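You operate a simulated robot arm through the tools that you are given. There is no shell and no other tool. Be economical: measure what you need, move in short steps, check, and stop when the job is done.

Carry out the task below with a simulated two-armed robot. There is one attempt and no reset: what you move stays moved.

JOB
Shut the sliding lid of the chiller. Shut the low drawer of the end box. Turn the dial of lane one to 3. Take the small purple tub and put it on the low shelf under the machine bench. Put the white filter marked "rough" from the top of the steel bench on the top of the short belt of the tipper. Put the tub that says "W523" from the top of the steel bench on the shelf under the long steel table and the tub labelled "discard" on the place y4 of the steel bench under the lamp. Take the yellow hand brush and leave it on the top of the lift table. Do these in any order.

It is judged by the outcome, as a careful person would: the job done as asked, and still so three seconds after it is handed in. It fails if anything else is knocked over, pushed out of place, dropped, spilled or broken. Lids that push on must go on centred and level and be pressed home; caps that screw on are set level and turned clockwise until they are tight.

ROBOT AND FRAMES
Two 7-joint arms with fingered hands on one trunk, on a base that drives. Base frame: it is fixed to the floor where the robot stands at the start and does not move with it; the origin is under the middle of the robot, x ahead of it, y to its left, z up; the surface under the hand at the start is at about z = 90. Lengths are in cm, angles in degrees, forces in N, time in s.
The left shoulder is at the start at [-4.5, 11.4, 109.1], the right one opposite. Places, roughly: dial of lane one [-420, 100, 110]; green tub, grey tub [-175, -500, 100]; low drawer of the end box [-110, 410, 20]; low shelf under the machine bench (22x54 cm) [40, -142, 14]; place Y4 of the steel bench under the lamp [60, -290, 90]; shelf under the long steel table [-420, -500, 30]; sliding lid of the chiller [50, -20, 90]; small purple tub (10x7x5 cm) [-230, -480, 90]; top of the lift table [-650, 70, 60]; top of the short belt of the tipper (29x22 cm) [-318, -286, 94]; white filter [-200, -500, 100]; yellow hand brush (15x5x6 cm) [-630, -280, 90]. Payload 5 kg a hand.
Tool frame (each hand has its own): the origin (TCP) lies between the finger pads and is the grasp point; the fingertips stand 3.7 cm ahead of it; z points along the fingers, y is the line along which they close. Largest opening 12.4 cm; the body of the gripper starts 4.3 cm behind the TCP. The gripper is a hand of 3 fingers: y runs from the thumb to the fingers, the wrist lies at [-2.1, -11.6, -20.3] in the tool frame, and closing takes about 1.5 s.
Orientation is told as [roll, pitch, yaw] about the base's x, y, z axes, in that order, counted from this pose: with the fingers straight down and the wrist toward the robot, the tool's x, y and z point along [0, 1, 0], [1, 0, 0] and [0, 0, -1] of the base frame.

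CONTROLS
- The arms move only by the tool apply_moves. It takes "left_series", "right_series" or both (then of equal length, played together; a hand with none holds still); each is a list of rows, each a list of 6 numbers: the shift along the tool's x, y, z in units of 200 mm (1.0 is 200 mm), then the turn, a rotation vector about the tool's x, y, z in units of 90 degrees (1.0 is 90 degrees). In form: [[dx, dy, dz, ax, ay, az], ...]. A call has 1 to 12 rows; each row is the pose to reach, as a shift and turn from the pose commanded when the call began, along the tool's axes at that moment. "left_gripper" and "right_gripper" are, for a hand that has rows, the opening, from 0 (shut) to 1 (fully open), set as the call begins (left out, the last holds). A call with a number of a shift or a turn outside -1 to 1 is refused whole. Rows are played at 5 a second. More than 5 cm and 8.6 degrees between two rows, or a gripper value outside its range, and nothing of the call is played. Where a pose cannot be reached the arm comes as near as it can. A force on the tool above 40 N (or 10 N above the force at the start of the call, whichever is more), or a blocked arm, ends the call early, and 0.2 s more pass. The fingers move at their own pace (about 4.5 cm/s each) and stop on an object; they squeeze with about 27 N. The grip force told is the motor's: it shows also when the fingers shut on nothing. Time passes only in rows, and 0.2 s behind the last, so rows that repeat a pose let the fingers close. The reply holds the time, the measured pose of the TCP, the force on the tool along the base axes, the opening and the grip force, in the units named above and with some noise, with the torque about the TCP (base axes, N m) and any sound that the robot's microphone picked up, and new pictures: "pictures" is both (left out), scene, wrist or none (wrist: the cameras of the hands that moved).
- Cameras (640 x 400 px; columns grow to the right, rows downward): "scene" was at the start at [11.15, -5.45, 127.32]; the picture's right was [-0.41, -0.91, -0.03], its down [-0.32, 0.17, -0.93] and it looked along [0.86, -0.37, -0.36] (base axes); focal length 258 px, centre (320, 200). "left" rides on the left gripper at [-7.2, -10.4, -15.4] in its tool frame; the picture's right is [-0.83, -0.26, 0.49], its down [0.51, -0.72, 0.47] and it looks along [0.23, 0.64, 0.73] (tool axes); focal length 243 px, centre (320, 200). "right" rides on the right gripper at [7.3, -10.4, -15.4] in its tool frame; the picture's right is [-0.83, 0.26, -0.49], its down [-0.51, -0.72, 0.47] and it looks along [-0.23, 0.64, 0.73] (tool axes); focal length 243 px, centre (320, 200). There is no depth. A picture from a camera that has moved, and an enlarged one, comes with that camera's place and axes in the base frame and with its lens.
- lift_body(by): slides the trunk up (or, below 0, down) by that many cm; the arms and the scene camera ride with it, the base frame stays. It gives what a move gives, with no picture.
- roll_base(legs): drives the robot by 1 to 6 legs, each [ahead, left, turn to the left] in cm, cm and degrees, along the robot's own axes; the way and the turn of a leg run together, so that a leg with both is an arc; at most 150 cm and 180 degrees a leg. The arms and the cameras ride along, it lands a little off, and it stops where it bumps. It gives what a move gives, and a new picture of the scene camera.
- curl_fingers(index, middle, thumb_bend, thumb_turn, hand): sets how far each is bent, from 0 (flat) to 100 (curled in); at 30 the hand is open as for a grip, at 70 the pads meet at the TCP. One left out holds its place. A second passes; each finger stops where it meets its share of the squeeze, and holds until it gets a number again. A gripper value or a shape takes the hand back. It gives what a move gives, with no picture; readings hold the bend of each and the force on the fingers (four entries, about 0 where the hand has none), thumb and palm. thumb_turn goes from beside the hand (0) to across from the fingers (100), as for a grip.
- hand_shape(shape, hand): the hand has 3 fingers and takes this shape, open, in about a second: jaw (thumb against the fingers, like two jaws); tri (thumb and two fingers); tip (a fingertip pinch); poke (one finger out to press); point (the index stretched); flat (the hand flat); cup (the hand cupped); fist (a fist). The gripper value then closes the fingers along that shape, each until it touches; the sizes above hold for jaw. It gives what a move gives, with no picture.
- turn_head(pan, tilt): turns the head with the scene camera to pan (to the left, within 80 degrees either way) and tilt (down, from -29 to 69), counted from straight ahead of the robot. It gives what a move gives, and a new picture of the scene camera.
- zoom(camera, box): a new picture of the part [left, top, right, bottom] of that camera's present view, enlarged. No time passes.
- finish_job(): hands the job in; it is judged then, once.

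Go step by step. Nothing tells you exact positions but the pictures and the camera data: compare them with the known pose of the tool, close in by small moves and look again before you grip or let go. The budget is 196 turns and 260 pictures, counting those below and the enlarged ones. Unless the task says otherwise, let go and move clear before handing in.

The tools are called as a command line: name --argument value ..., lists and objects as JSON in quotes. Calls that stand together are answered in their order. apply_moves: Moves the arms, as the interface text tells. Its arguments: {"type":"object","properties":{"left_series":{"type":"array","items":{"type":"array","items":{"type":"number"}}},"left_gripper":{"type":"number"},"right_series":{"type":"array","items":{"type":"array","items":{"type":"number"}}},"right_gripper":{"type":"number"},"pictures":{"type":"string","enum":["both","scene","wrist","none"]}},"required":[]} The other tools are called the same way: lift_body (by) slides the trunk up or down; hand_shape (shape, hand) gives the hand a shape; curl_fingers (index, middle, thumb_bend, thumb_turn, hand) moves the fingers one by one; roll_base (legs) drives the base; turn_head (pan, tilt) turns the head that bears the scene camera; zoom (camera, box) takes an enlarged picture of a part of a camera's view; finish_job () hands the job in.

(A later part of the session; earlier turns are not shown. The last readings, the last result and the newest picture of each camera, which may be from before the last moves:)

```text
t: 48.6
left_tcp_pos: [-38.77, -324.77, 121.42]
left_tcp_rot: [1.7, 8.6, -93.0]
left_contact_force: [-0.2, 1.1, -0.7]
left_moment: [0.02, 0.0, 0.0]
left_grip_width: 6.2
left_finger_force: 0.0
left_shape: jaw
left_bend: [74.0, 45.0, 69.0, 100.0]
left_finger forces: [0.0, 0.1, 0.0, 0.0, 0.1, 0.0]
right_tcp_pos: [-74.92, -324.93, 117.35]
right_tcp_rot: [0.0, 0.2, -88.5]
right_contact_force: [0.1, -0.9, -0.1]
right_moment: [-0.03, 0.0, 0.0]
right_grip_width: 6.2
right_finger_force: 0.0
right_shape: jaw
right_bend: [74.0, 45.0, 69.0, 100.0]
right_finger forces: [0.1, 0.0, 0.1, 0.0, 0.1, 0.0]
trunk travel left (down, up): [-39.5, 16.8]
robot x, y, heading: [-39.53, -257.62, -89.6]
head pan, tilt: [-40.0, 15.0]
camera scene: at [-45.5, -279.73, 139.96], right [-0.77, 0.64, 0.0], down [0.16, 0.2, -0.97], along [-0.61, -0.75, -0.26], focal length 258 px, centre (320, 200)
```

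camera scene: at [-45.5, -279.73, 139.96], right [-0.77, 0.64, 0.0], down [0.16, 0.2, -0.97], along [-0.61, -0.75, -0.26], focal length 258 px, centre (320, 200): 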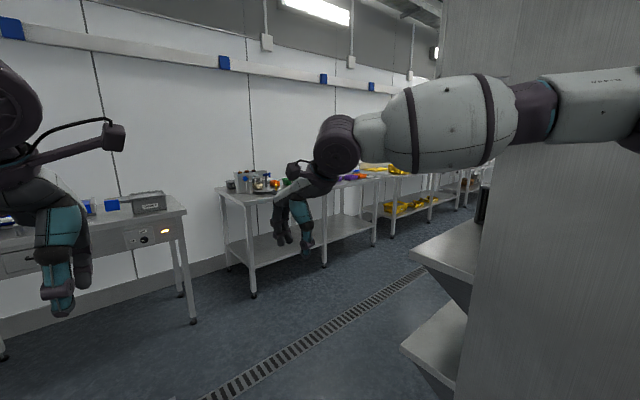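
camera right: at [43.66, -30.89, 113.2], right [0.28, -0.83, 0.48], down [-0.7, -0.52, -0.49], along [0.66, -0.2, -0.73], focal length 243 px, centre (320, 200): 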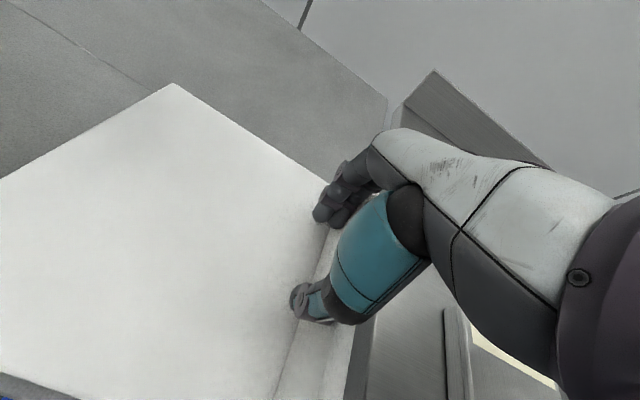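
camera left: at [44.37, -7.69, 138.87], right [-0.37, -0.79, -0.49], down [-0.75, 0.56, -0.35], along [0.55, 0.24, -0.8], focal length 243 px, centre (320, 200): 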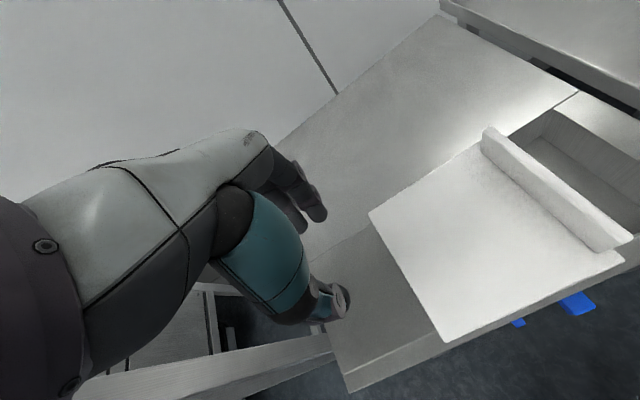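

The steel bench with the tubs stands at x≈-125 to -260, with its front edge near y=-470. I drive on to y≈-393 and then slide right in front of it.

roll_base --legs '[[135, 0, 0], [0, -135, 0]]'

turn_head --pan -10 --tilt 25

```text
t: 67.1
left_tcp_pos: [-173.05, -461.75, 121.44]
left_tcp_rot: [1.6, 8.6, -92.2]
left_contact_force: [-0.1, -0.5, 0.7]
left_moment: [0.01, 0.01, -0.01]
left_grip_width: 6.21
left_finger_force: 0.2
left_shape: jaw
left_bend: [74.0, 45.0, 69.0, 100.0]
left_finger forces: [0.1, 0.0, 0.1, 0.0, 0.0, 0.0]
right_tcp_pos: [-209.28, -462.42, 117.29]
right_tcp_rot: [0.0, 0.1, -87.7]
right_contact_force: [0.2, 0.1, 0.3]
right_moment: [-0.02, -0.01, 0.01]
right_grip_width: 6.21
right_finger_force: 0.1
right_shape: jaw
right_bend: [74.0, 45.0, 69.0, 100.0]
right_finger forces: [0.0, 0.0, 0.0, 0.0, 0.0, 0.1]
trunk travel left (down, up): [-39.5, 16.8]
robot x, y, heading: [-174.74, -394.53, -88.6]
head pan, tilt: [-40.0, 15.0]
camera scene: at [-180.48, -416.75, 139.96], right [-0.78, 0.62, 0.0], down [0.16, 0.2, -0.97], along [-0.6, -0.76, -0.26], focal length 258 px, centre (320, 200)
```

scene: 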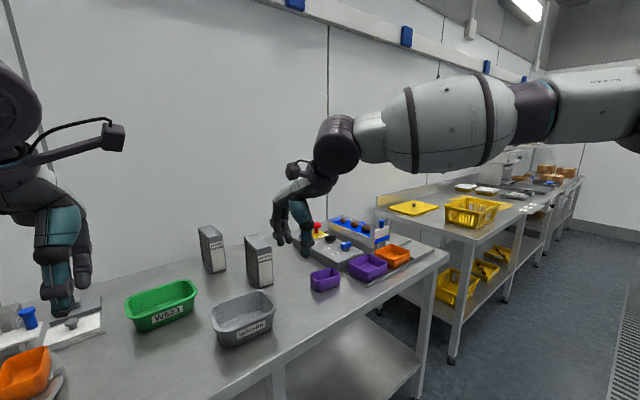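

```text
t: 68.1
left_tcp_pos: [-173.08, -461.79, 121.55]
left_tcp_rot: [1.6, 8.5, -92.2]
left_contact_force: [1.1, -1.0, -0.2]
left_moment: [-0.03, -0.04, 0.02]
left_grip_width: 6.2
left_finger_force: 0.1
left_shape: jaw
left_bend: [74.0, 45.0, 69.0, 100.0]
left_finger forces: [0.1, 0.0, 0.0, 0.0, 0.0, 0.0]
right_tcp_pos: [-209.17, -462.41, 117.4]
right_tcp_rot: [-0.1, 0.2, -87.5]
right_contact_force: [-0.3, 0.8, 0.2]
right_moment: [-0.01, -0.01, 0.01]
right_grip_width: 6.21
right_finger_force: 0.0
right_shape: jaw
right_bend: [74.0, 45.0, 69.0, 100.0]
right_finger forces: [0.0, 0.0, 0.0, 0.0, 0.0, 0.0]
trunk travel left (down, up): [-39.5, 16.8]
robot x, y, heading: [-174.76, -394.83, -88.7]
head pan, tilt: [-10.0, 25.0]
camera scene: at [-176.04, -418.56, 138.34], right [-0.99, 0.15, 0.0], down [0.06, 0.42, -0.91], along [-0.14, -0.9, -0.42], focal length 258 px, centre (320, 200)
```

scene: 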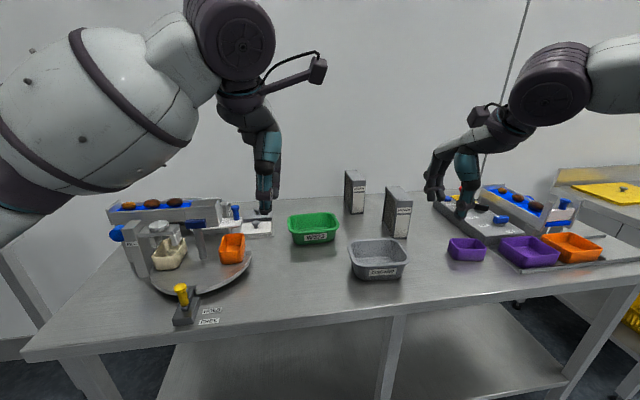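

I see the green tub, the grey tub, two upright filters, and two purple tubs (a small one, and a larger one on a tray). I'll zoom to read the labels.

zoom --camera "scene" --box '[280, 160, 440, 290]'

zoom --camera "scene" --box '[420, 170, 640, 290]'

```text
3.08 times, centred on (360, 225) of scene
camera zoom: at [-176.04, -418.56, 138.34], right [-0.99, 0.15, 0.0], down [0.06, 0.42, -0.91], along [-0.14, -0.9, -0.42], focal length 794 px, centre (197, 123)
```

zoom: 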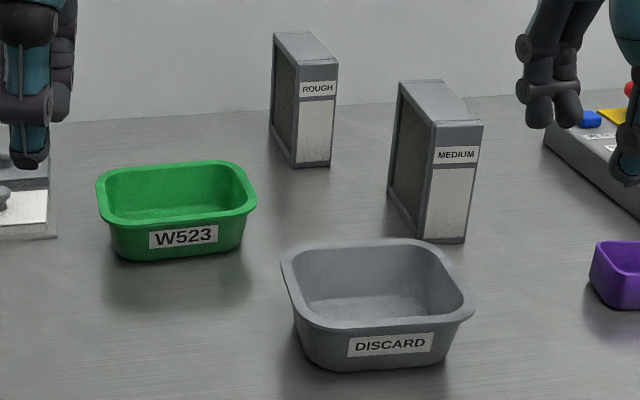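

```text
2.91 times, centred on (530, 230) of scene
camera zoom: at [-176.04, -418.56, 138.34], right [-0.99, 0.15, 0.0], down [0.06, 0.42, -0.91], along [-0.14, -0.9, -0.42], focal length 751 px, centre (-291, 113)
```

zoom: 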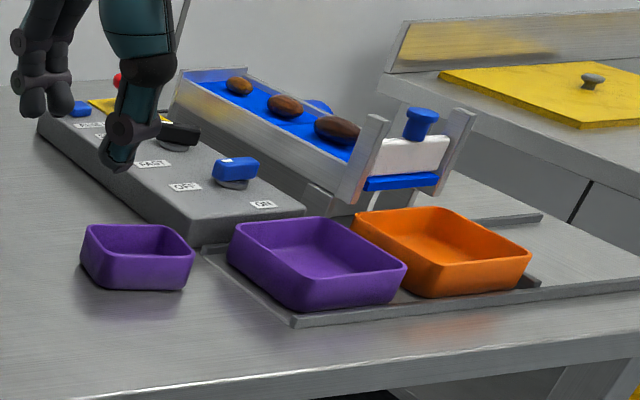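

The green tub is W523, the grey one is DISCARD, the rear filter is ROUGH, and the small purple tub sits at about [-229,-476]. I'll slide right 25 cm and open both hands, so that the right hand can take the purple tub and the left the grey one.

roll_base --legs '[[0, -25, 0]]'

apply_moves --left_series '[[0, 0, 0, -0.05, 0, 0], [0, 0, 0, -0.09, 0, 0], [0, 0, 0, -0.09, 0, 0], [0, 0, 0, -0.09, 0, 0]]' --right_series '[[0, 0, 0, 0, 0, 0], [0, 0, 0, 0, 0, 0], [0, 0, 0, 0, 0, 0], [0, 0, 0, 0, 0, 0]]' --left_gripper 1 --right_gripper 1

```text
t: 70.9
left_tcp_pos: [-198.81, -462.2, 121.52]
left_tcp_rot: [1.5, 8.7, -92.6]
left_contact_force: [-0.6, -0.1, 0.9]
left_moment: [-0.01, 0.01, 0.01]
left_grip_width: 6.22
left_finger_force: 0.1
left_shape: jaw
left_bend: [74.0, 45.0, 69.0, 100.0]
left_finger forces: [0.0, 0.1, 0.0, 0.0, 0.0, 0.0]
right_tcp_pos: [-234.84, -462.65, 117.35]
right_tcp_rot: [-0.1, 0.0, -88.1]
right_contact_force: [-0.4, -0.7, -0.6]
right_moment: [-0.02, 0.0, 0.02]
right_grip_width: 6.22
right_finger_force: 0.1
right_shape: jaw
right_bend: [74.0, 45.0, 69.0, 100.0]
right_finger forces: [0.0, 0.0, 0.0, 0.1, 0.0, 0.0]
trunk travel left (down, up): [-39.5, 16.8]
robot x, y, heading: [-200.28, -394.78, -89.0]
head pan, tilt: [-10.0, 25.0]
camera scene: at [-201.37, -419.07, 138.34], right [-0.99, 0.16, 0.0], down [0.07, 0.42, -0.91], along [-0.14, -0.9, -0.42], focal length 258 px, centre (320, 200)
```

scene: 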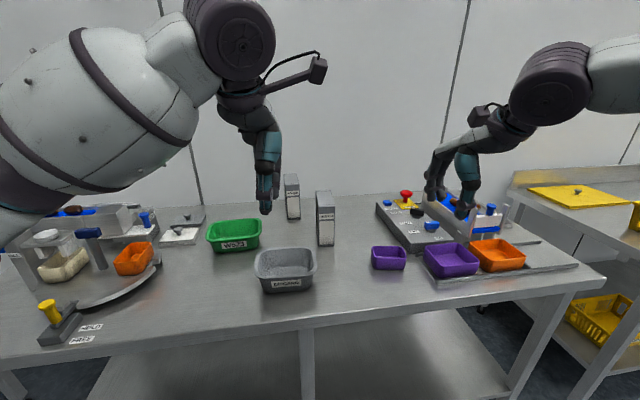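

```text
t: 71.9
left_tcp_pos: [-198.74, -462.3, 121.58]
left_tcp_rot: [1.6, 0.5, -92.9]
left_contact_force: [-0.1, 0.1, 0.7]
left_moment: [-0.01, 0.01, -0.05]
left_grip_width: 12.36
left_finger_force: 0.1
left_shape: jaw
left_bend: [30.0, 30.0, 30.0, 98.0]
left_finger forces: [0.0, 0.0, 0.0, 0.0, 0.0, 0.0]
right_tcp_pos: [-234.97, -462.61, 117.41]
right_tcp_rot: [-0.1, 0.1, -88.2]
right_contact_force: [0.4, 1.1, 0.6]
right_moment: [0.0, -0.02, -0.03]
right_grip_width: 12.38
right_finger_force: 0.1
right_shape: jaw
right_bend: [30.0, 30.0, 30.0, 98.0]
right_finger forces: [0.0, 0.1, 0.0, 0.1, 0.0, 0.1]
trunk travel left (down, up): [-39.5, 16.8]
robot x, y, heading: [-199.72, -395.02, -88.9]
head pan, tilt: [-10.0, 25.0]
camera scene: at [-201.41, -419.07, 138.34], right [-0.99, 0.16, 0.0], down [0.07, 0.42, -0.91], along [-0.14, -0.9, -0.42], focal length 258 px, centre (320, 200)
camera right: at [-228.15, -452.12, 132.74], right [-0.82, -0.29, 0.49], down [-0.53, 0.71, -0.47], along [-0.21, -0.65, -0.73], focal length 243 px, centre (320, 200)
camera left: at [-205.87, -451.57, 136.79], right [-0.8, 0.31, -0.51], down [0.56, 0.7, -0.45], along [0.22, -0.65, -0.73], focal length 243 px, centre (320, 200)
```

scene: 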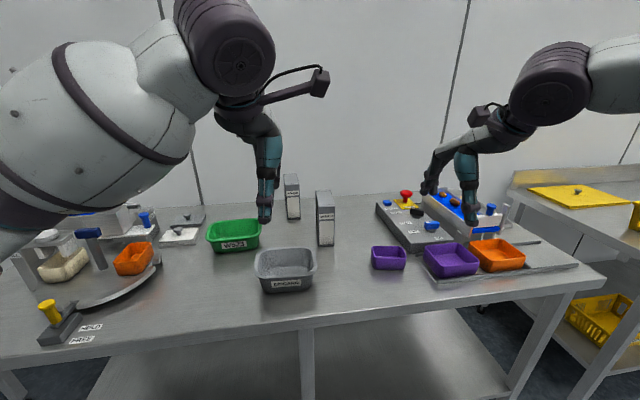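
right: 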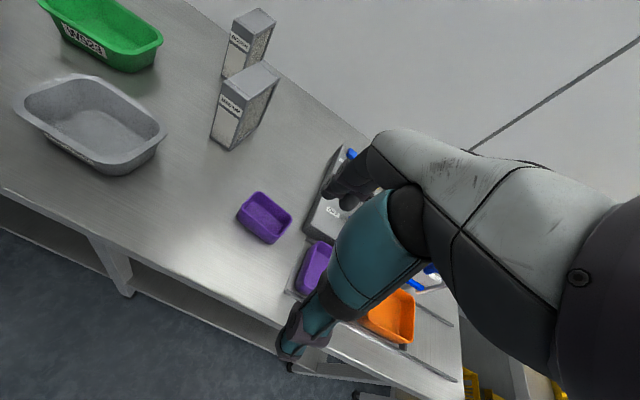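
left: 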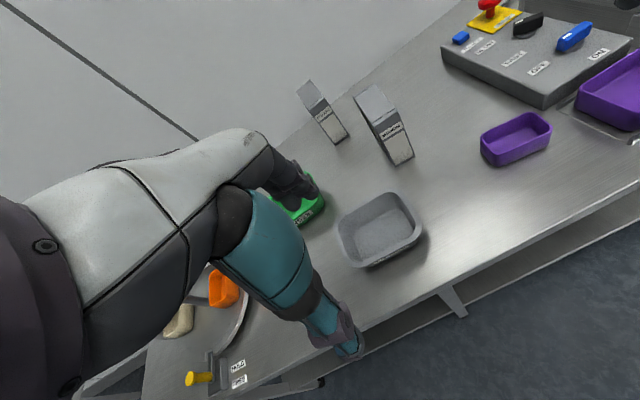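

From the two hand cameras: grey tub centre ≈[-202,-473], rim ≈z 97 and about 10.4 cm deep; small purple tub centre ≈[-230.5,-476]. I'll bring both hands above them and check.

apply_moves --left_series '[[-0.02, 0.07, 0.08, 0, 0, -0.005], [-0.04, 0.14, 0.18, 0, 0, -0.01], [-0.06, 0.21, 0.28, 0, 0, -0.015], [-0.08, 0.28, 0.38, 0, 0, -0.02], [-0.1, 0.36, 0.48, 0, 0, -0.025], [-0.12, 0.44, 0.58, 0, 0, -0.03], [-0.13, 0.5, 0.68, 0, 0, -0.032], [-0.137, 0.543, 0.75, 0, 0, -0.032], [-0.137, 0.543, 0.75, 0, 0, -0.032], [-0.137, 0.543, 0.75, 0, 0, -0.032]]' --right_series '[[0.03, 0.08, 0.05, 0, 0, 0.003], [0.05, 0.17, 0.12, 0, 0, 0.006], [0.08, 0.26, 0.2, 0, 0, 0.01], [0.11, 0.35, 0.3, 0, 0, 0.015], [0.14, 0.44, 0.4, 0, 0, 0.02], [0.17, 0.53, 0.48, 0, 0, 0.02], [0.19, 0.62, 0.55, 0, 0, 0.02], [0.204, 0.677, 0.6, 0, 0, 0.02], [0.204, 0.677, 0.6, 0, 0, 0.02], [0.204, 0.677, 0.6, 0, 0, 0.02]]'

```text
t: 74.1
left_tcp_pos: [-201.74, -472.75, 105.95]
left_tcp_rot: [1.7, 0.4, -89.9]
left_contact_force: [0.1, 0.7, 0.5]
left_moment: [-0.04, 0.01, -0.01]
left_grip_width: 12.39
left_finger_force: 0.0
left_shape: jaw
left_bend: [30.0, 30.0, 30.0, 98.0]
left_finger forces: [0.0, 0.0, 0.1, 0.0, 0.0, 0.1]
right_tcp_pos: [-230.58, -476.08, 105.45]
right_tcp_rot: [-0.1, 0.1, -90.0]
right_contact_force: [0.2, -0.1, 0.1]
right_moment: [0.0, -0.01, 0.01]
right_grip_width: 12.37
right_finger_force: 0.2
right_shape: jaw
right_bend: [30.0, 30.0, 30.0, 98.0]
right_finger forces: [0.0, 0.0, 0.1, 0.1, 0.0, 0.0]
trunk travel left (down, up): [-39.5, 16.8]
robot x, y, heading: [-200.0, -394.94, -89.2]
head pan, tilt: [-10.0, 25.0]
camera scene: at [-201.43, -419.08, 138.34], right [-0.99, 0.16, 0.0], down [0.07, 0.42, -0.91], along [-0.14, -0.89, -0.42], focal length 258 px, centre (320, 200)
camera right: at [-223.4, -465.76, 120.73], right [-0.83, -0.26, 0.49], down [-0.51, 0.72, -0.47], along [-0.23, -0.64, -0.73], focal length 243 px, centre (320, 200)
camera left: at [-209.3, -462.5, 121.31], right [-0.82, 0.27, -0.51], down [0.52, 0.72, -0.45], along [0.25, -0.64, -0.73], focal length 243 px, centre (320, 200)
```

scene: 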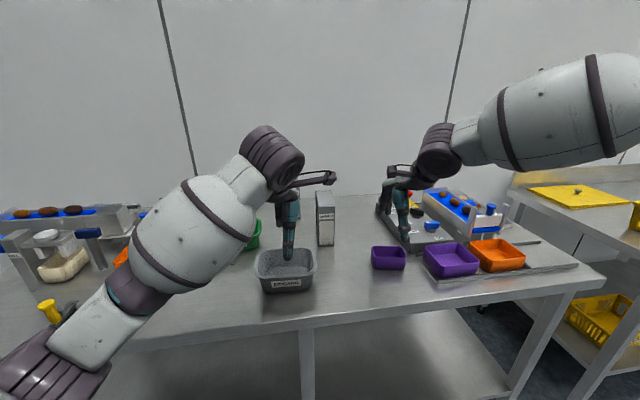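
right: 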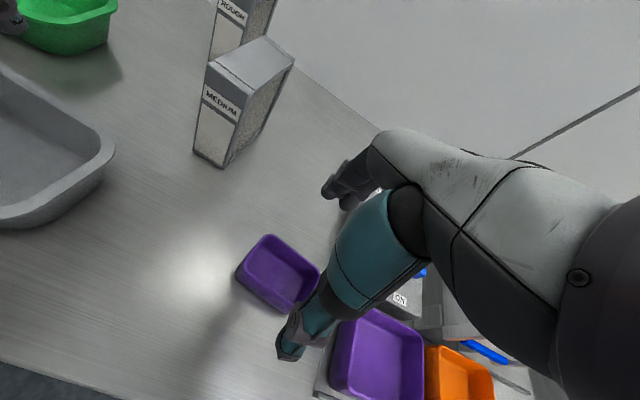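
left: 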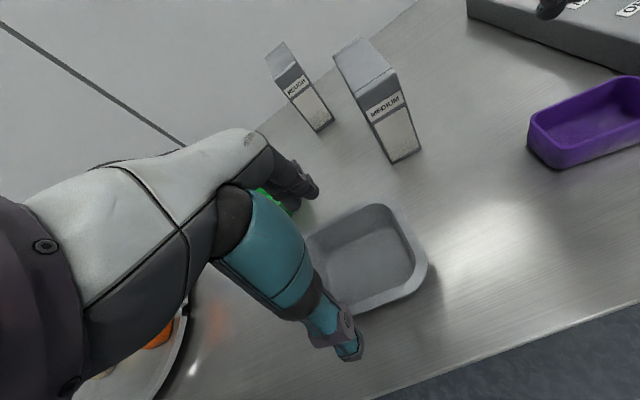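

The right hand is centred on the purple tub; the left needs about 1 cm more forward. I'll lower both over the tubs.

apply_moves --left_series '[[0, 0.055, 0.05, 0, 0, 0], [0, 0.055, 0.15, 0, 0, 0], [0, 0.055, 0.25, 0, 0, 0], [0, 0.055, 0.35, 0, 0, 0], [0, 0.055, 0.44, 0, 0, 0], [0, 0.055, 0.52, 0, 0, 0], [0, 0.055, 0.52, 0, 0, 0]]' --right_series '[[0, 0.01, 0.05, 0, 0, 0], [0, 0.01, 0.15, 0, 0, 0], [0, 0.01, 0.25, 0, 0, 0], [0, 0.01, 0.35, 0, 0, 0], [0, 0.01, 0.44, 0, 0, 0], [0, 0.01, 0.52, 0, 0, 0], [0, 0.01, 0.52, 0, 0, 0]]'

```text
t: 75.6
left_tcp_pos: [-201.49, -474.2, 97.22]
left_tcp_rot: [1.1, -1.0, -90.1]
left_contact_force: [-1.3, -6.2, 28.1]
left_moment: [-2.36, -0.12, -0.13]
left_grip_width: 12.35
left_finger_force: 0.1
left_shape: jaw
left_bend: [27.0, 29.0, 30.0, 98.0]
left_finger forces: [12.0, 16.3, 0.0, 0.0, 0.0, 0.0]
right_tcp_pos: [-230.56, -476.09, 94.92]
right_tcp_rot: [-0.1, 0.0, -89.9]
right_contact_force: [0.3, -1.2, -0.2]
right_moment: [0.0, -0.01, 0.01]
right_grip_width: 12.37
right_finger_force: 0.1
right_shape: jaw
right_bend: [30.0, 30.0, 30.0, 98.0]
right_finger forces: [0.1, 0.0, 0.0, 0.0, 0.0, 0.0]
trunk travel left (down, up): [-39.5, 16.8]
robot x, y, heading: [-200.45, -395.31, -89.1]
head pan, tilt: [-10.0, 25.0]
stopped in row 7 (left hand): the force on the tool passed its limit at 40 N (the readings are from after the stop); the commanded pose is now the measured one
camera scene: at [-201.43, -418.92, 138.38], right [-0.99, 0.16, 0.0], down [0.07, 0.42, -0.91], along [-0.14, -0.9, -0.42], focal length 258 px, centre (320, 200)
camera right: at [-223.41, -465.82, 110.23], right [-0.83, -0.26, 0.49], down [-0.51, 0.72, -0.47], along [-0.23, -0.64, -0.73], focal length 243 px, centre (320, 200)
camera left: at [-208.96, -463.53, 112.23], right [-0.82, 0.25, -0.51], down [0.52, 0.71, -0.47], along [0.25, -0.65, -0.72], focal length 243 px, centre (320, 200)
```

scene: 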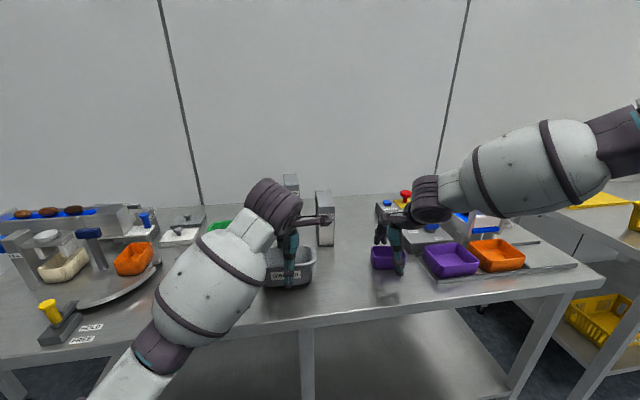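
right: 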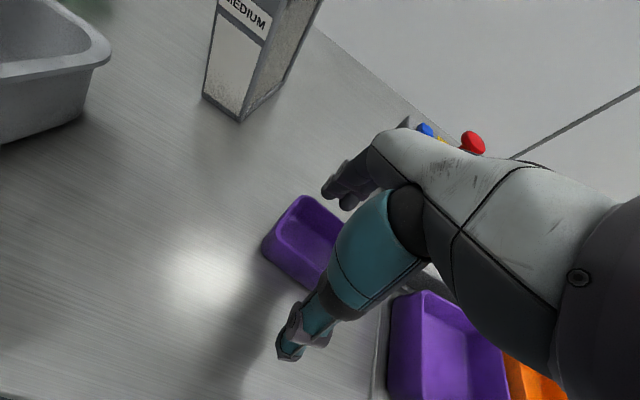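
left: 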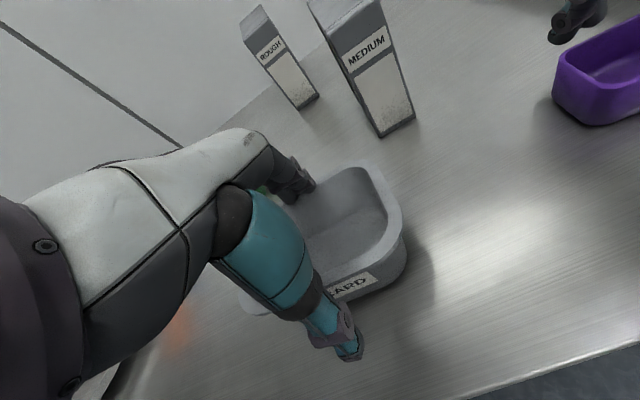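

The left fingertips landed on the grey tub's far rim: it is too wide for a full grasp. I'll lift and take it by its near wall instead (fingers inside, thumb outside), while the right hand closes on the purple tub.

apply_moves --left_series '[[0, 0, -0.2, 0, 0, 0], [0, 0, -0.4, 0, 0, 0], [0, -0.1, -0.4, 0, 0, 0], [0, -0.2, -0.4, 0, 0, 0], [0, -0.28, -0.4, 0, 0, 0], [0, -0.28, -0.4, 0, 0, 0], [0, -0.28, -0.25, 0, 0, 0], [0, -0.28, -0.12, 0, 0, 0], [0, -0.28, -0.12, 0, 0, 0]]' --right_series '[[0, 0, 0, 0, 0, 0], [0, 0, 0, 0, 0, 0], [0, 0, 0, 0, 0, 0], [0, 0, 0, 0, 0, 0], [0, 0, 0, 0, 0, 0], [0, 0, 0, 0, 0, 0], [0, 0, 0, 0, 0, 0], [0, 0, 0, 0, 0, 0], [0, 0, 0, 0, 0, 0]]' --right_gripper 0

```text
t: 77.6
left_tcp_pos: [-201.5, -468.37, 98.8]
left_tcp_rot: [1.4, -0.3, -90.1]
left_contact_force: [0.0, -0.5, -0.1]
left_moment: [0.02, 0.0, 0.02]
left_grip_width: 12.4
left_finger_force: 0.0
left_shape: jaw
left_bend: [30.0, 30.0, 30.0, 98.0]
left_finger forces: [0.1, 0.0, 0.0, 0.1, 0.1, 0.0]
right_tcp_pos: [-230.53, -476.21, 94.75]
right_tcp_rot: [-0.1, 0.1, -89.9]
right_contact_force: [0.2, -0.4, -0.3]
right_moment: [0.02, -0.02, 0.0]
right_grip_width: 5.58
right_finger_force: 27.3
right_shape: jaw
right_bend: [74.0, 48.0, 71.0, 100.0]
right_finger forces: [15.5, 8.8, 0.0, 0.0, 24.3, 0.0]
trunk travel left (down, up): [-39.5, 16.8]
robot x, y, heading: [-199.97, -395.11, -89.1]
head pan, tilt: [-10.0, 25.0]
camera scene: at [-201.46, -419.07, 138.34], right [-0.99, 0.16, 0.0], down [0.07, 0.42, -0.91], along [-0.14, -0.89, -0.42], focal length 258 px, centre (320, 200)
camera right: at [-223.44, -465.94, 110.13], right [-0.83, -0.26, 0.49], down [-0.51, 0.72, -0.47], along [-0.23, -0.64, -0.73], focal length 243 px, centre (320, 200)
camera left: at [-209.05, -458.0, 113.88], right [-0.82, 0.26, -0.51], down [0.52, 0.72, -0.46], along [0.25, -0.65, -0.72], focal length 243 px, centre (320, 200)
```

scene: 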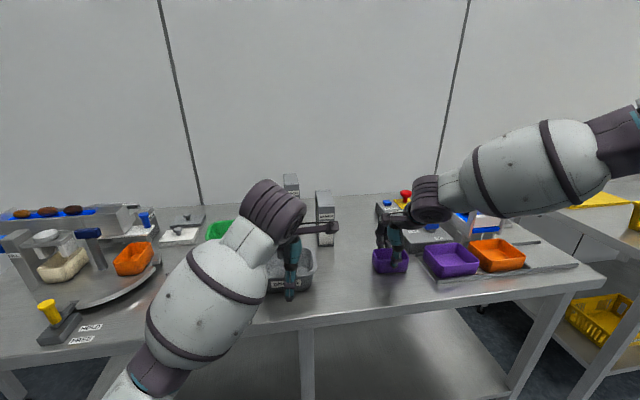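
right: 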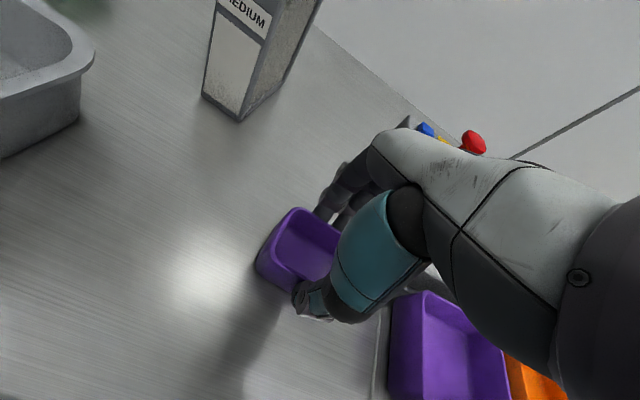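
left: 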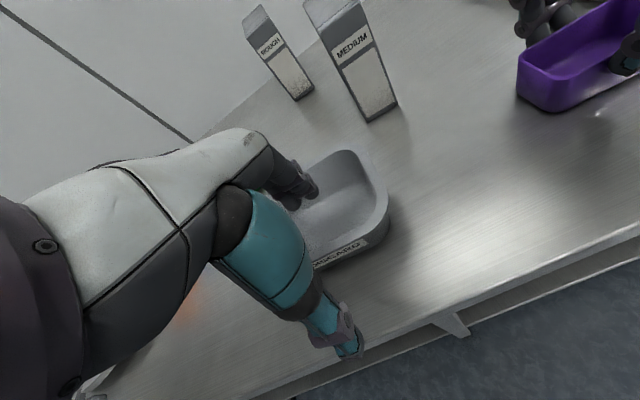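

The purple tub is gripped. The left fingers are inside the grey tub with its near wall right between thumb and fingers; I'll lower 2.5 cm and close.

apply_moves --left_series '[[0, 0, 0.06, 0, 0, 0], [0, 0, 0.125, 0, 0, 0], [0, 0, 0.125, 0, 0, 0]]' --pictures "none"

apply_moves --left_series '[[0, 0, 0, 0, 0, 0], [0, 0, 0, 0, 0, 0], [0, 0, 0, 0, 0, 0], [0, 0, 0, 0, 0, 0], [0, 0, 0, 0, 0, 0], [0, 0, 0, 0, 0, 0], [0, 0, 0, 0, 0, 0], [0, 0, 0, 0, 0, 0], [0, 0, 0, 0, 0, 0]]' --left_gripper 0

```text
t: 78.4
left_tcp_pos: [-201.41, -468.58, 96.51]
left_tcp_rot: [1.3, -0.3, -90.0]
left_contact_force: [0.5, -1.2, -0.2]
left_moment: [-0.01, 0.02, 0.02]
left_grip_width: 12.4
left_finger_force: 0.0
left_shape: jaw
left_bend: [30.0, 30.0, 30.0, 98.0]
left_finger forces: [0.1, 0.1, 0.0, 0.0, 0.0, 0.0]
right_tcp_pos: [-230.66, -476.19, 94.76]
right_tcp_rot: [0.0, 0.2, -89.8]
right_contact_force: [0.1, 0.3, 0.4]
right_moment: [0.01, 0.01, -0.04]
right_grip_width: 5.63
right_finger_force: 26.5
right_shape: jaw
right_bend: [74.0, 48.0, 71.0, 100.0]
right_finger forces: [15.5, 8.8, 0.0, 0.1, 24.3, 0.1]
trunk travel left (down, up): [-39.5, 16.8]
robot x, y, heading: [-200.27, -394.96, -89.1]
head pan, tilt: [-10.0, 25.0]
```

```text
t: 80.4
left_tcp_pos: [-201.41, -468.57, 96.5]
left_tcp_rot: [1.3, -0.3, -90.0]
left_contact_force: [-1.0, -0.7, -0.1]
left_moment: [-0.07, 0.0, 0.0]
left_grip_width: 0.0
left_finger_force: 26.7
left_shape: jaw
left_bend: [70.0, 70.0, 70.0, 100.0]
left_finger forces: [15.7, 8.1, 0.1, 0.1, 23.5, 0.0]
right_tcp_pos: [-230.58, -476.26, 94.63]
right_tcp_rot: [-0.1, 0.3, -89.9]
right_contact_force: [0.4, -0.7, -0.3]
right_moment: [0.02, -0.01, 0.0]
right_grip_width: 5.62
right_finger_force: 26.6
right_shape: jaw
right_bend: [74.0, 48.0, 71.0, 100.0]
right_finger forces: [15.5, 8.8, 0.0, 0.0, 24.3, 0.0]
trunk travel left (down, up): [-39.5, 16.8]
robot x, y, heading: [-199.8, -395.15, -89.1]
head pan, tilt: [-10.0, 25.0]
camera scene: at [-201.44, -419.08, 138.34], right [-0.99, 0.16, 0.0], down [0.07, 0.42, -0.91], along [-0.14, -0.89, -0.42], focal length 258 px, centre (320, 200)
camera left: at [-208.91, -458.09, 111.58], right [-0.82, 0.26, -0.51], down [0.52, 0.72, -0.46], along [0.25, -0.65, -0.72], focal length 243 px, centre (320, 200)
```

scene: 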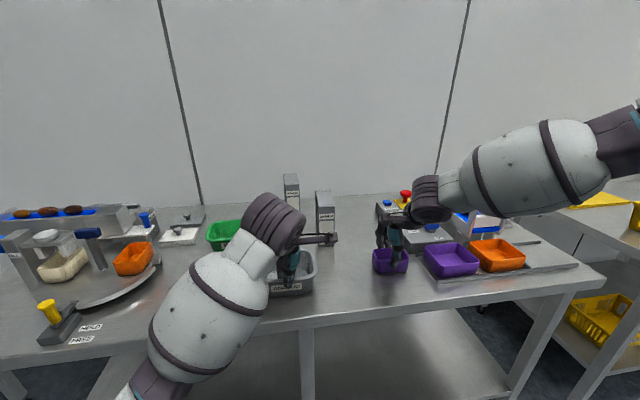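
left: 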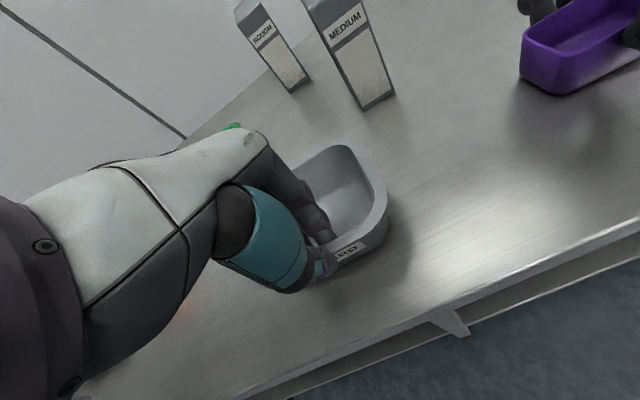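

The hand has the near wall pinched with thumb outside and fingers inside. I'll lift both a little and check.

apply_moves --left_series '[[0, 0, -0.05, 0, 0, 0], [0, 0, -0.1, 0, 0, 0], [0, 0, -0.2, 0, 0, 0], [0, 0, -0.3, 0, 0, 0], [0, 0, -0.4, 0, 0, 0], [0, 0, -0.4, 0, 0, 0]]' --right_series '[[0, 0, -0.05, 0, 0, 0], [0, 0, -0.1, 0, 0, 0], [0, 0, -0.2, 0, 0, 0], [0, 0, -0.3, 0, 0, 0], [0, 0, -0.4, 0, 0, 0], [0, 0, -0.4, 0, 0, 0]]'

```text
t: 81.8
left_tcp_pos: [-201.76, -468.5, 104.62]
left_tcp_rot: [1.3, -0.3, -90.1]
left_contact_force: [-0.4, -0.3, -1.3]
left_moment: [0.06, -0.03, -0.02]
left_grip_width: 0.0
left_finger_force: 26.9
left_shape: jaw
left_bend: [70.0, 70.0, 71.0, 100.0]
left_finger forces: [16.8, 8.9, 0.1, 0.1, 25.4, 0.1]
right_tcp_pos: [-230.66, -476.32, 102.66]
right_tcp_rot: [0.0, 0.2, -89.9]
right_contact_force: [0.2, -0.5, -0.4]
right_moment: [-0.02, 0.01, 0.01]
right_grip_width: 5.59
right_finger_force: 26.7
right_shape: jaw
right_bend: [74.0, 48.0, 71.0, 100.0]
right_finger forces: [15.4, 8.8, 0.1, 0.1, 24.3, 0.0]
trunk travel left (down, up): [-39.5, 16.8]
robot x, y, heading: [-200.79, -395.07, -89.0]
head pan, tilt: [-10.0, 25.0]
camera scene: at [-201.51, -419.13, 138.32], right [-0.99, 0.16, 0.0], down [0.07, 0.42, -0.91], along [-0.14, -0.89, -0.42], focal length 258 px, centre (320, 200)
camera right: at [-223.59, -466.02, 118.09], right [-0.83, -0.26, 0.49], down [-0.51, 0.72, -0.47], along [-0.23, -0.64, -0.73], focal length 243 px, centre (320, 200)
camera left: at [-209.09, -457.97, 119.71], right [-0.82, 0.26, -0.51], down [0.52, 0.72, -0.46], along [0.25, -0.64, -0.72], focal length 243 px, centre (320, 200)
```

scene: 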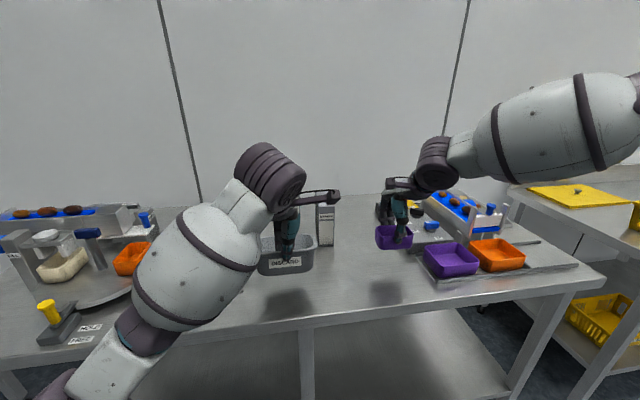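
right: 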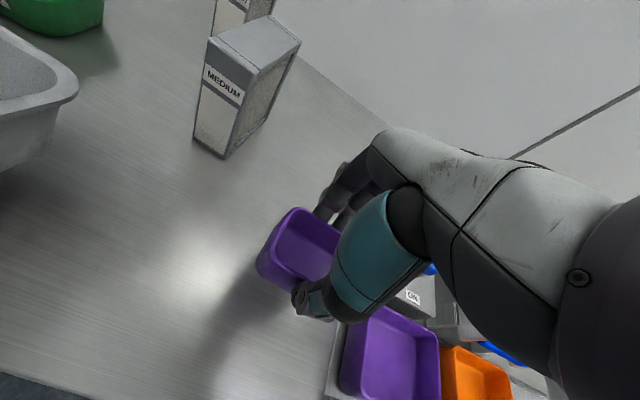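
left: 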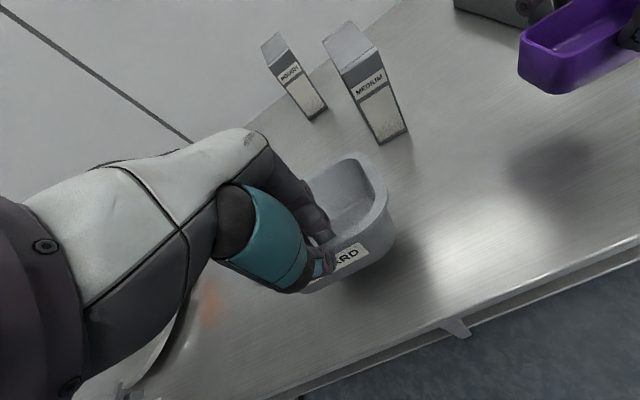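

Both tubs hang level. I'll raise them, draw them in, and back away from the bench.

apply_moves --left_series '[[0, 0, -0.15, 0, 0, 0], [0, 0, -0.3, 0, 0, 0], [0, 0, -0.45, 0, 0, 0], [0, -0.08, -0.5, 0, 0, 0], [0, -0.16, -0.5, 0, 0, 0], [0, -0.25, -0.5, 0, 0, 0], [0, -0.25, -0.5, 0, 0, 0]]' --right_series '[[0, 0, -0.15, 0, 0, 0], [0, 0, -0.3, 0, 0, 0], [0, 0, -0.45, 0, 0, 0], [0, -0.15, -0.5, 0, 0, 0], [0, -0.35, -0.5, 0, 0, 0], [0, -0.5, -0.5, 0, 0, 0], [0, -0.5, -0.5, 0, 0, 0]]' --pictures "none"

roll_base --legs '[[-15, 0, 0], [0, 122, 0], [0, 0, 90]]'

turn_head --pan 0 --tilt 20

```text
t: 83.4
left_tcp_pos: [-202.03, -463.63, 114.53]
left_tcp_rot: [1.3, -0.4, -90.0]
left_contact_force: [0.7, 0.8, -2.0]
left_moment: [0.04, 0.01, 0.02]
left_grip_width: 0.01
left_finger_force: 26.6
left_shape: jaw
left_bend: [70.0, 70.0, 71.0, 100.0]
left_finger forces: [16.8, 8.8, 0.0, 0.0, 25.4, 0.0]
right_tcp_pos: [-230.39, -466.56, 113.0]
right_tcp_rot: [-0.2, 0.4, -90.0]
right_contact_force: [-0.5, -0.5, 0.1]
right_moment: [0.02, -0.01, -0.01]
right_grip_width: 5.58
right_finger_force: 26.5
right_shape: jaw
right_bend: [74.0, 48.0, 71.0, 100.0]
right_finger forces: [15.5, 9.0, 0.0, 0.0, 24.4, 0.1]
trunk travel left (down, up): [-39.5, 16.8]
robot x, y, heading: [-200.1, -395.15, -89.2]
head pan, tilt: [-10.0, 25.0]
```

```text
t: 99.3
left_tcp_pos: [-7.61, -382.33, 114.74]
left_tcp_rot: [1.4, -0.3, -1.1]
left_contact_force: [0.7, 0.7, -2.1]
left_moment: [-0.02, 0.03, -0.05]
left_grip_width: 0.0
left_finger_force: 27.5
left_shape: jaw
left_bend: [70.0, 70.0, 71.0, 100.0]
left_finger forces: [16.1, 8.3, 0.0, 0.0, 24.4, 0.0]
right_tcp_pos: [-5.11, -410.59, 113.02]
right_tcp_rot: [-0.1, 0.2, -0.9]
right_contact_force: [0.2, 0.8, -0.4]
right_moment: [-0.03, -0.01, -0.02]
right_grip_width: 5.54
right_finger_force: 27.0
right_shape: jaw
right_bend: [74.0, 48.0, 71.0, 100.0]
right_finger forces: [15.2, 8.6, 0.0, 0.0, 23.9, 0.0]
trunk travel left (down, up): [-39.5, 16.8]
robot x, y, heading: [-75.77, -379.08, 0.2]
head pan, tilt: [-10.0, 25.0]
camera scene: at [-52.14, -380.79, 138.34], right [-0.18, -0.98, 0.0], down [-0.42, 0.07, -0.91], along [0.89, -0.16, -0.42], focal length 258 px, centre (320, 200)
```

scene: 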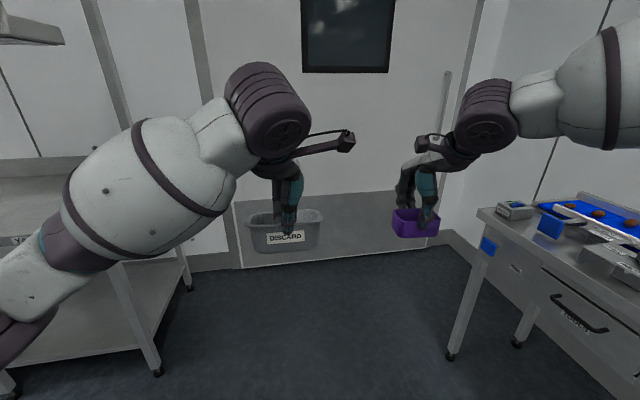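

```text
t: 100.0
left_tcp_pos: [-7.71, -382.19, 114.66]
left_tcp_rot: [1.3, -0.2, -1.2]
left_contact_force: [0.2, -0.3, -0.9]
left_moment: [-0.01, 0.05, 0.01]
left_grip_width: 0.0
left_finger_force: 27.1
left_shape: jaw
left_bend: [70.0, 70.0, 71.0, 100.0]
left_finger forces: [16.1, 8.3, 0.0, 0.0, 24.4, 0.0]
right_tcp_pos: [-5.18, -410.7, 112.9]
right_tcp_rot: [-0.1, 0.2, -0.9]
right_contact_force: [0.6, -0.8, 0.2]
right_moment: [-0.04, -0.01, 0.01]
right_grip_width: 5.55
right_finger_force: 26.7
right_shape: jaw
right_bend: [74.0, 48.0, 71.0, 100.0]
right_finger forces: [15.3, 8.6, 0.1, 0.0, 23.9, 0.1]
trunk travel left (down, up): [-39.5, 16.8]
robot x, y, heading: [-76.09, -378.97, -0.3]
head pan, tilt: [0.0, 20.0]
camera scene: at [-51.89, -379.16, 139.14], right [0.0, -1.0, 0.0], down [-0.34, 0.0, -0.94], along [0.94, 0.0, -0.34], focal length 258 px, centre (320, 200)
```

scene: 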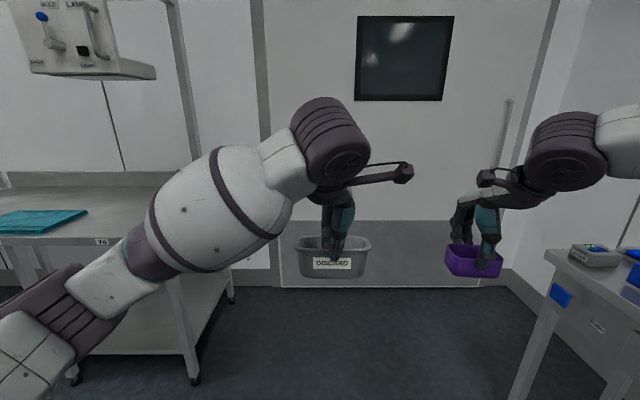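

Ahead-left is the lamp bench with the label Y4 on its edge at about y=-294. I slide toward it.

roll_base --legs '[[14, 0, 0], [0, 78, 0]]'

turn_head --pan 0 --tilt 35

```text
t: 108.1
left_tcp_pos: [7.16, -305.98, 114.77]
left_tcp_rot: [1.3, -0.2, -1.9]
left_contact_force: [-0.4, 0.0, -1.8]
left_moment: [0.01, 0.02, 0.0]
left_grip_width: 0.0
left_finger_force: 26.4
left_shape: jaw
left_bend: [70.0, 70.0, 71.0, 100.0]
left_finger forces: [16.2, 8.5, 0.1, 0.0, 24.4, 0.1]
right_tcp_pos: [9.27, -334.52, 112.95]
right_tcp_rot: [-0.1, 0.3, -1.8]
right_contact_force: [0.9, -0.3, -2.0]
right_moment: [0.06, 0.01, -0.02]
right_grip_width: 5.55
right_finger_force: 27.2
right_shape: jaw
right_bend: [74.0, 48.0, 71.0, 100.0]
right_finger forces: [15.4, 8.8, 0.0, 0.0, 24.0, 0.0]
trunk travel left (down, up): [-39.5, 16.8]
robot x, y, heading: [-61.21, -302.11, -1.1]
head pan, tilt: [0.0, 20.0]
camera scene: at [-37.09, -302.38, 139.14], right [-0.02, -1.0, 0.0], down [-0.34, 0.01, -0.94], along [0.94, -0.01, -0.34], focal length 258 px, centre (320, 200)
```

scene: 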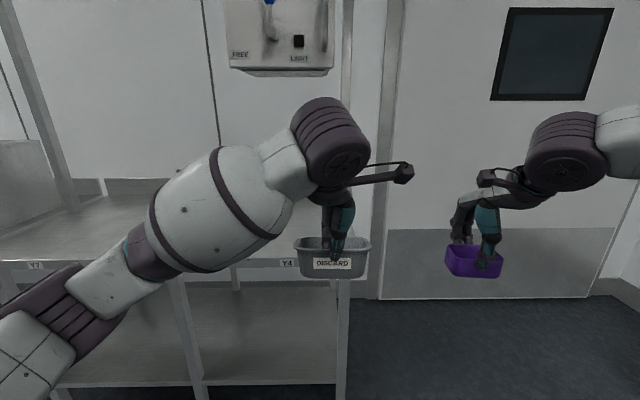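

```text
t: 108.9
left_tcp_pos: [7.15, -305.92, 114.61]
left_tcp_rot: [1.4, -0.4, -1.9]
left_contact_force: [0.7, -0.2, -1.9]
left_moment: [-0.01, 0.06, 0.0]
left_grip_width: 0.01
left_finger_force: 27.2
left_shape: jaw
left_bend: [70.0, 70.0, 71.0, 100.0]
left_finger forces: [16.1, 8.5, 0.0, 0.0, 24.5, 0.0]
right_tcp_pos: [9.19, -334.46, 112.93]
right_tcp_rot: [0.0, 0.2, -1.8]
right_contact_force: [0.4, -0.2, -0.3]
right_moment: [0.01, 0.0, 0.0]
right_grip_width: 5.58
right_finger_force: 27.3
right_shape: jaw
right_bend: [74.0, 48.0, 71.0, 100.0]
right_finger forces: [15.4, 8.7, 0.1, 0.0, 24.0, 0.0]
trunk travel left (down, up): [-39.5, 16.8]
robot x, y, heading: [-60.86, -302.07, -1.1]
head pan, tilt: [0.0, 35.0]
camera scene: at [-37.6, -302.35, 136.76], right [-0.02, -1.0, 0.0], down [-0.57, 0.01, -0.82], along [0.82, -0.01, -0.57], focal length 258 px, centre (320, 200)
```

scene: 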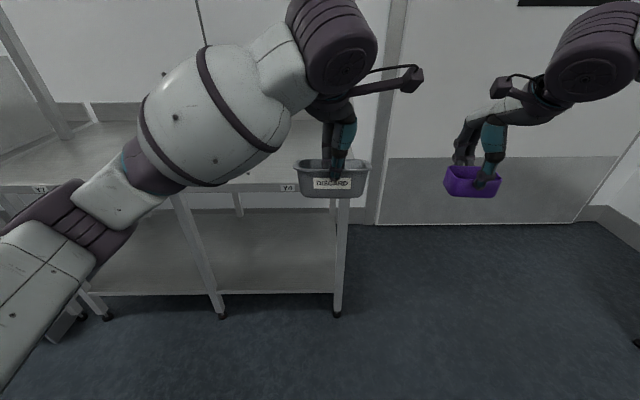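

Label Y4 is at about [39,-292]; the bench's right end is at y≈-314, and nothing stands on the spot. I'll lower the trunk 11 cm to keep under the lamp, line up, and drive in.

lift_body --by -10

roll_base --legs '[[0, 15, 1], [30, 0, 0]]'

```text
t: 110.2
left_tcp_pos: [7.15, -306.17, 104.77]
left_tcp_rot: [1.3, -0.4, -1.9]
left_contact_force: [-0.5, 0.7, -1.2]
left_moment: [0.01, 0.0, 0.01]
left_grip_width: 0.02
left_finger_force: 26.9
left_shape: jaw
left_bend: [70.0, 70.0, 71.0, 100.0]
left_finger forces: [16.3, 8.5, 0.0, 0.0, 24.5, 0.0]
right_tcp_pos: [9.19, -334.42, 103.13]
right_tcp_rot: [0.0, 0.1, -1.7]
right_contact_force: [-0.7, 0.4, 1.2]
right_moment: [-0.01, 0.0, -0.03]
right_grip_width: 5.57
right_finger_force: 27.1
right_shape: jaw
right_bend: [74.0, 48.0, 71.0, 100.0]
right_finger forces: [15.3, 8.7, 0.0, 0.0, 24.0, 0.0]
trunk travel left (down, up): [-29.5, 26.8]
robot x, y, heading: [-61.23, -302.01, -0.8]
head pan, tilt: [0.0, 35.0]
```

```text
t: 113.9
left_tcp_pos: [38.24, -290.12, 104.71]
left_tcp_rot: [1.3, -0.4, -1.4]
left_contact_force: [0.6, -0.4, -0.7]
left_moment: [0.02, 0.05, -0.01]
left_grip_width: 0.0
left_finger_force: 27.5
left_shape: jaw
left_bend: [70.0, 70.0, 71.0, 100.0]
left_finger forces: [16.2, 8.6, 0.0, 0.0, 24.5, 0.0]
right_tcp_pos: [40.45, -318.64, 103.0]
right_tcp_rot: [-0.1, 0.2, -1.3]
right_contact_force: [0.3, -0.5, -1.1]
right_moment: [0.0, 0.0, -0.02]
right_grip_width: 5.54
right_finger_force: 27.3
right_shape: jaw
right_bend: [74.0, 48.0, 71.0, 100.0]
right_finger forces: [15.3, 8.6, 0.0, 0.1, 24.1, 0.0]
trunk travel left (down, up): [-29.5, 26.8]
robot x, y, heading: [-30.04, -286.69, -0.4]
head pan, tilt: [0.0, 35.0]
camera scene: at [-4.15, -286.95, 126.65], right [-0.01, -1.0, 0.0], down [-0.57, 0.0, -0.82], along [0.82, -0.01, -0.57], focal length 258 px, centre (320, 200)
```

scene: 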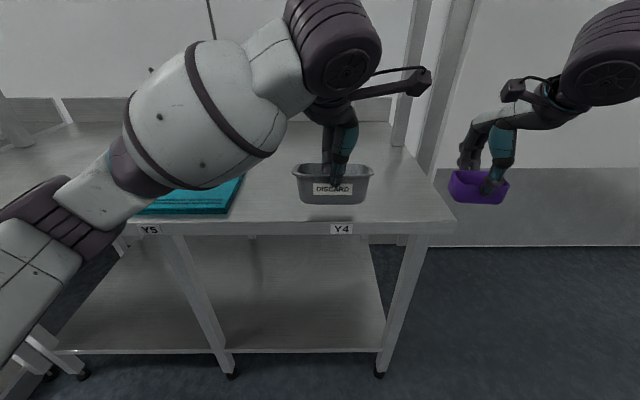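

The Y4 label is straight ahead. I'll zoom to check the label and the place.

zoom --camera "scene" --box '[120, 110, 460, 250]'

```text
1.88 times, centred on (290, 180) of scene
camera zoom: at [-4.15, -286.95, 126.65], right [-0.01, -1.0, 0.0], down [-0.57, 0.0, -0.82], along [0.82, -0.01, -0.57], focal length 486 px, centre (376, 238)
```

zoom: 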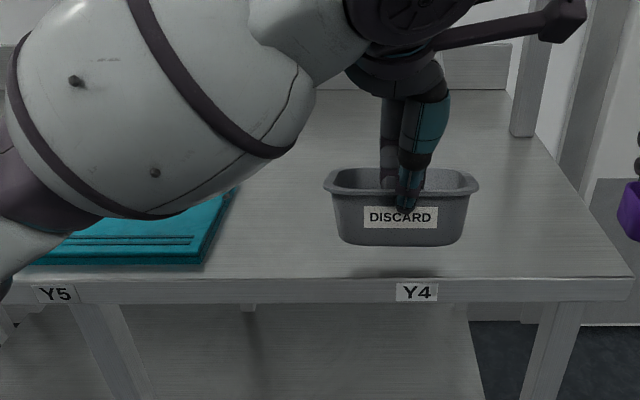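

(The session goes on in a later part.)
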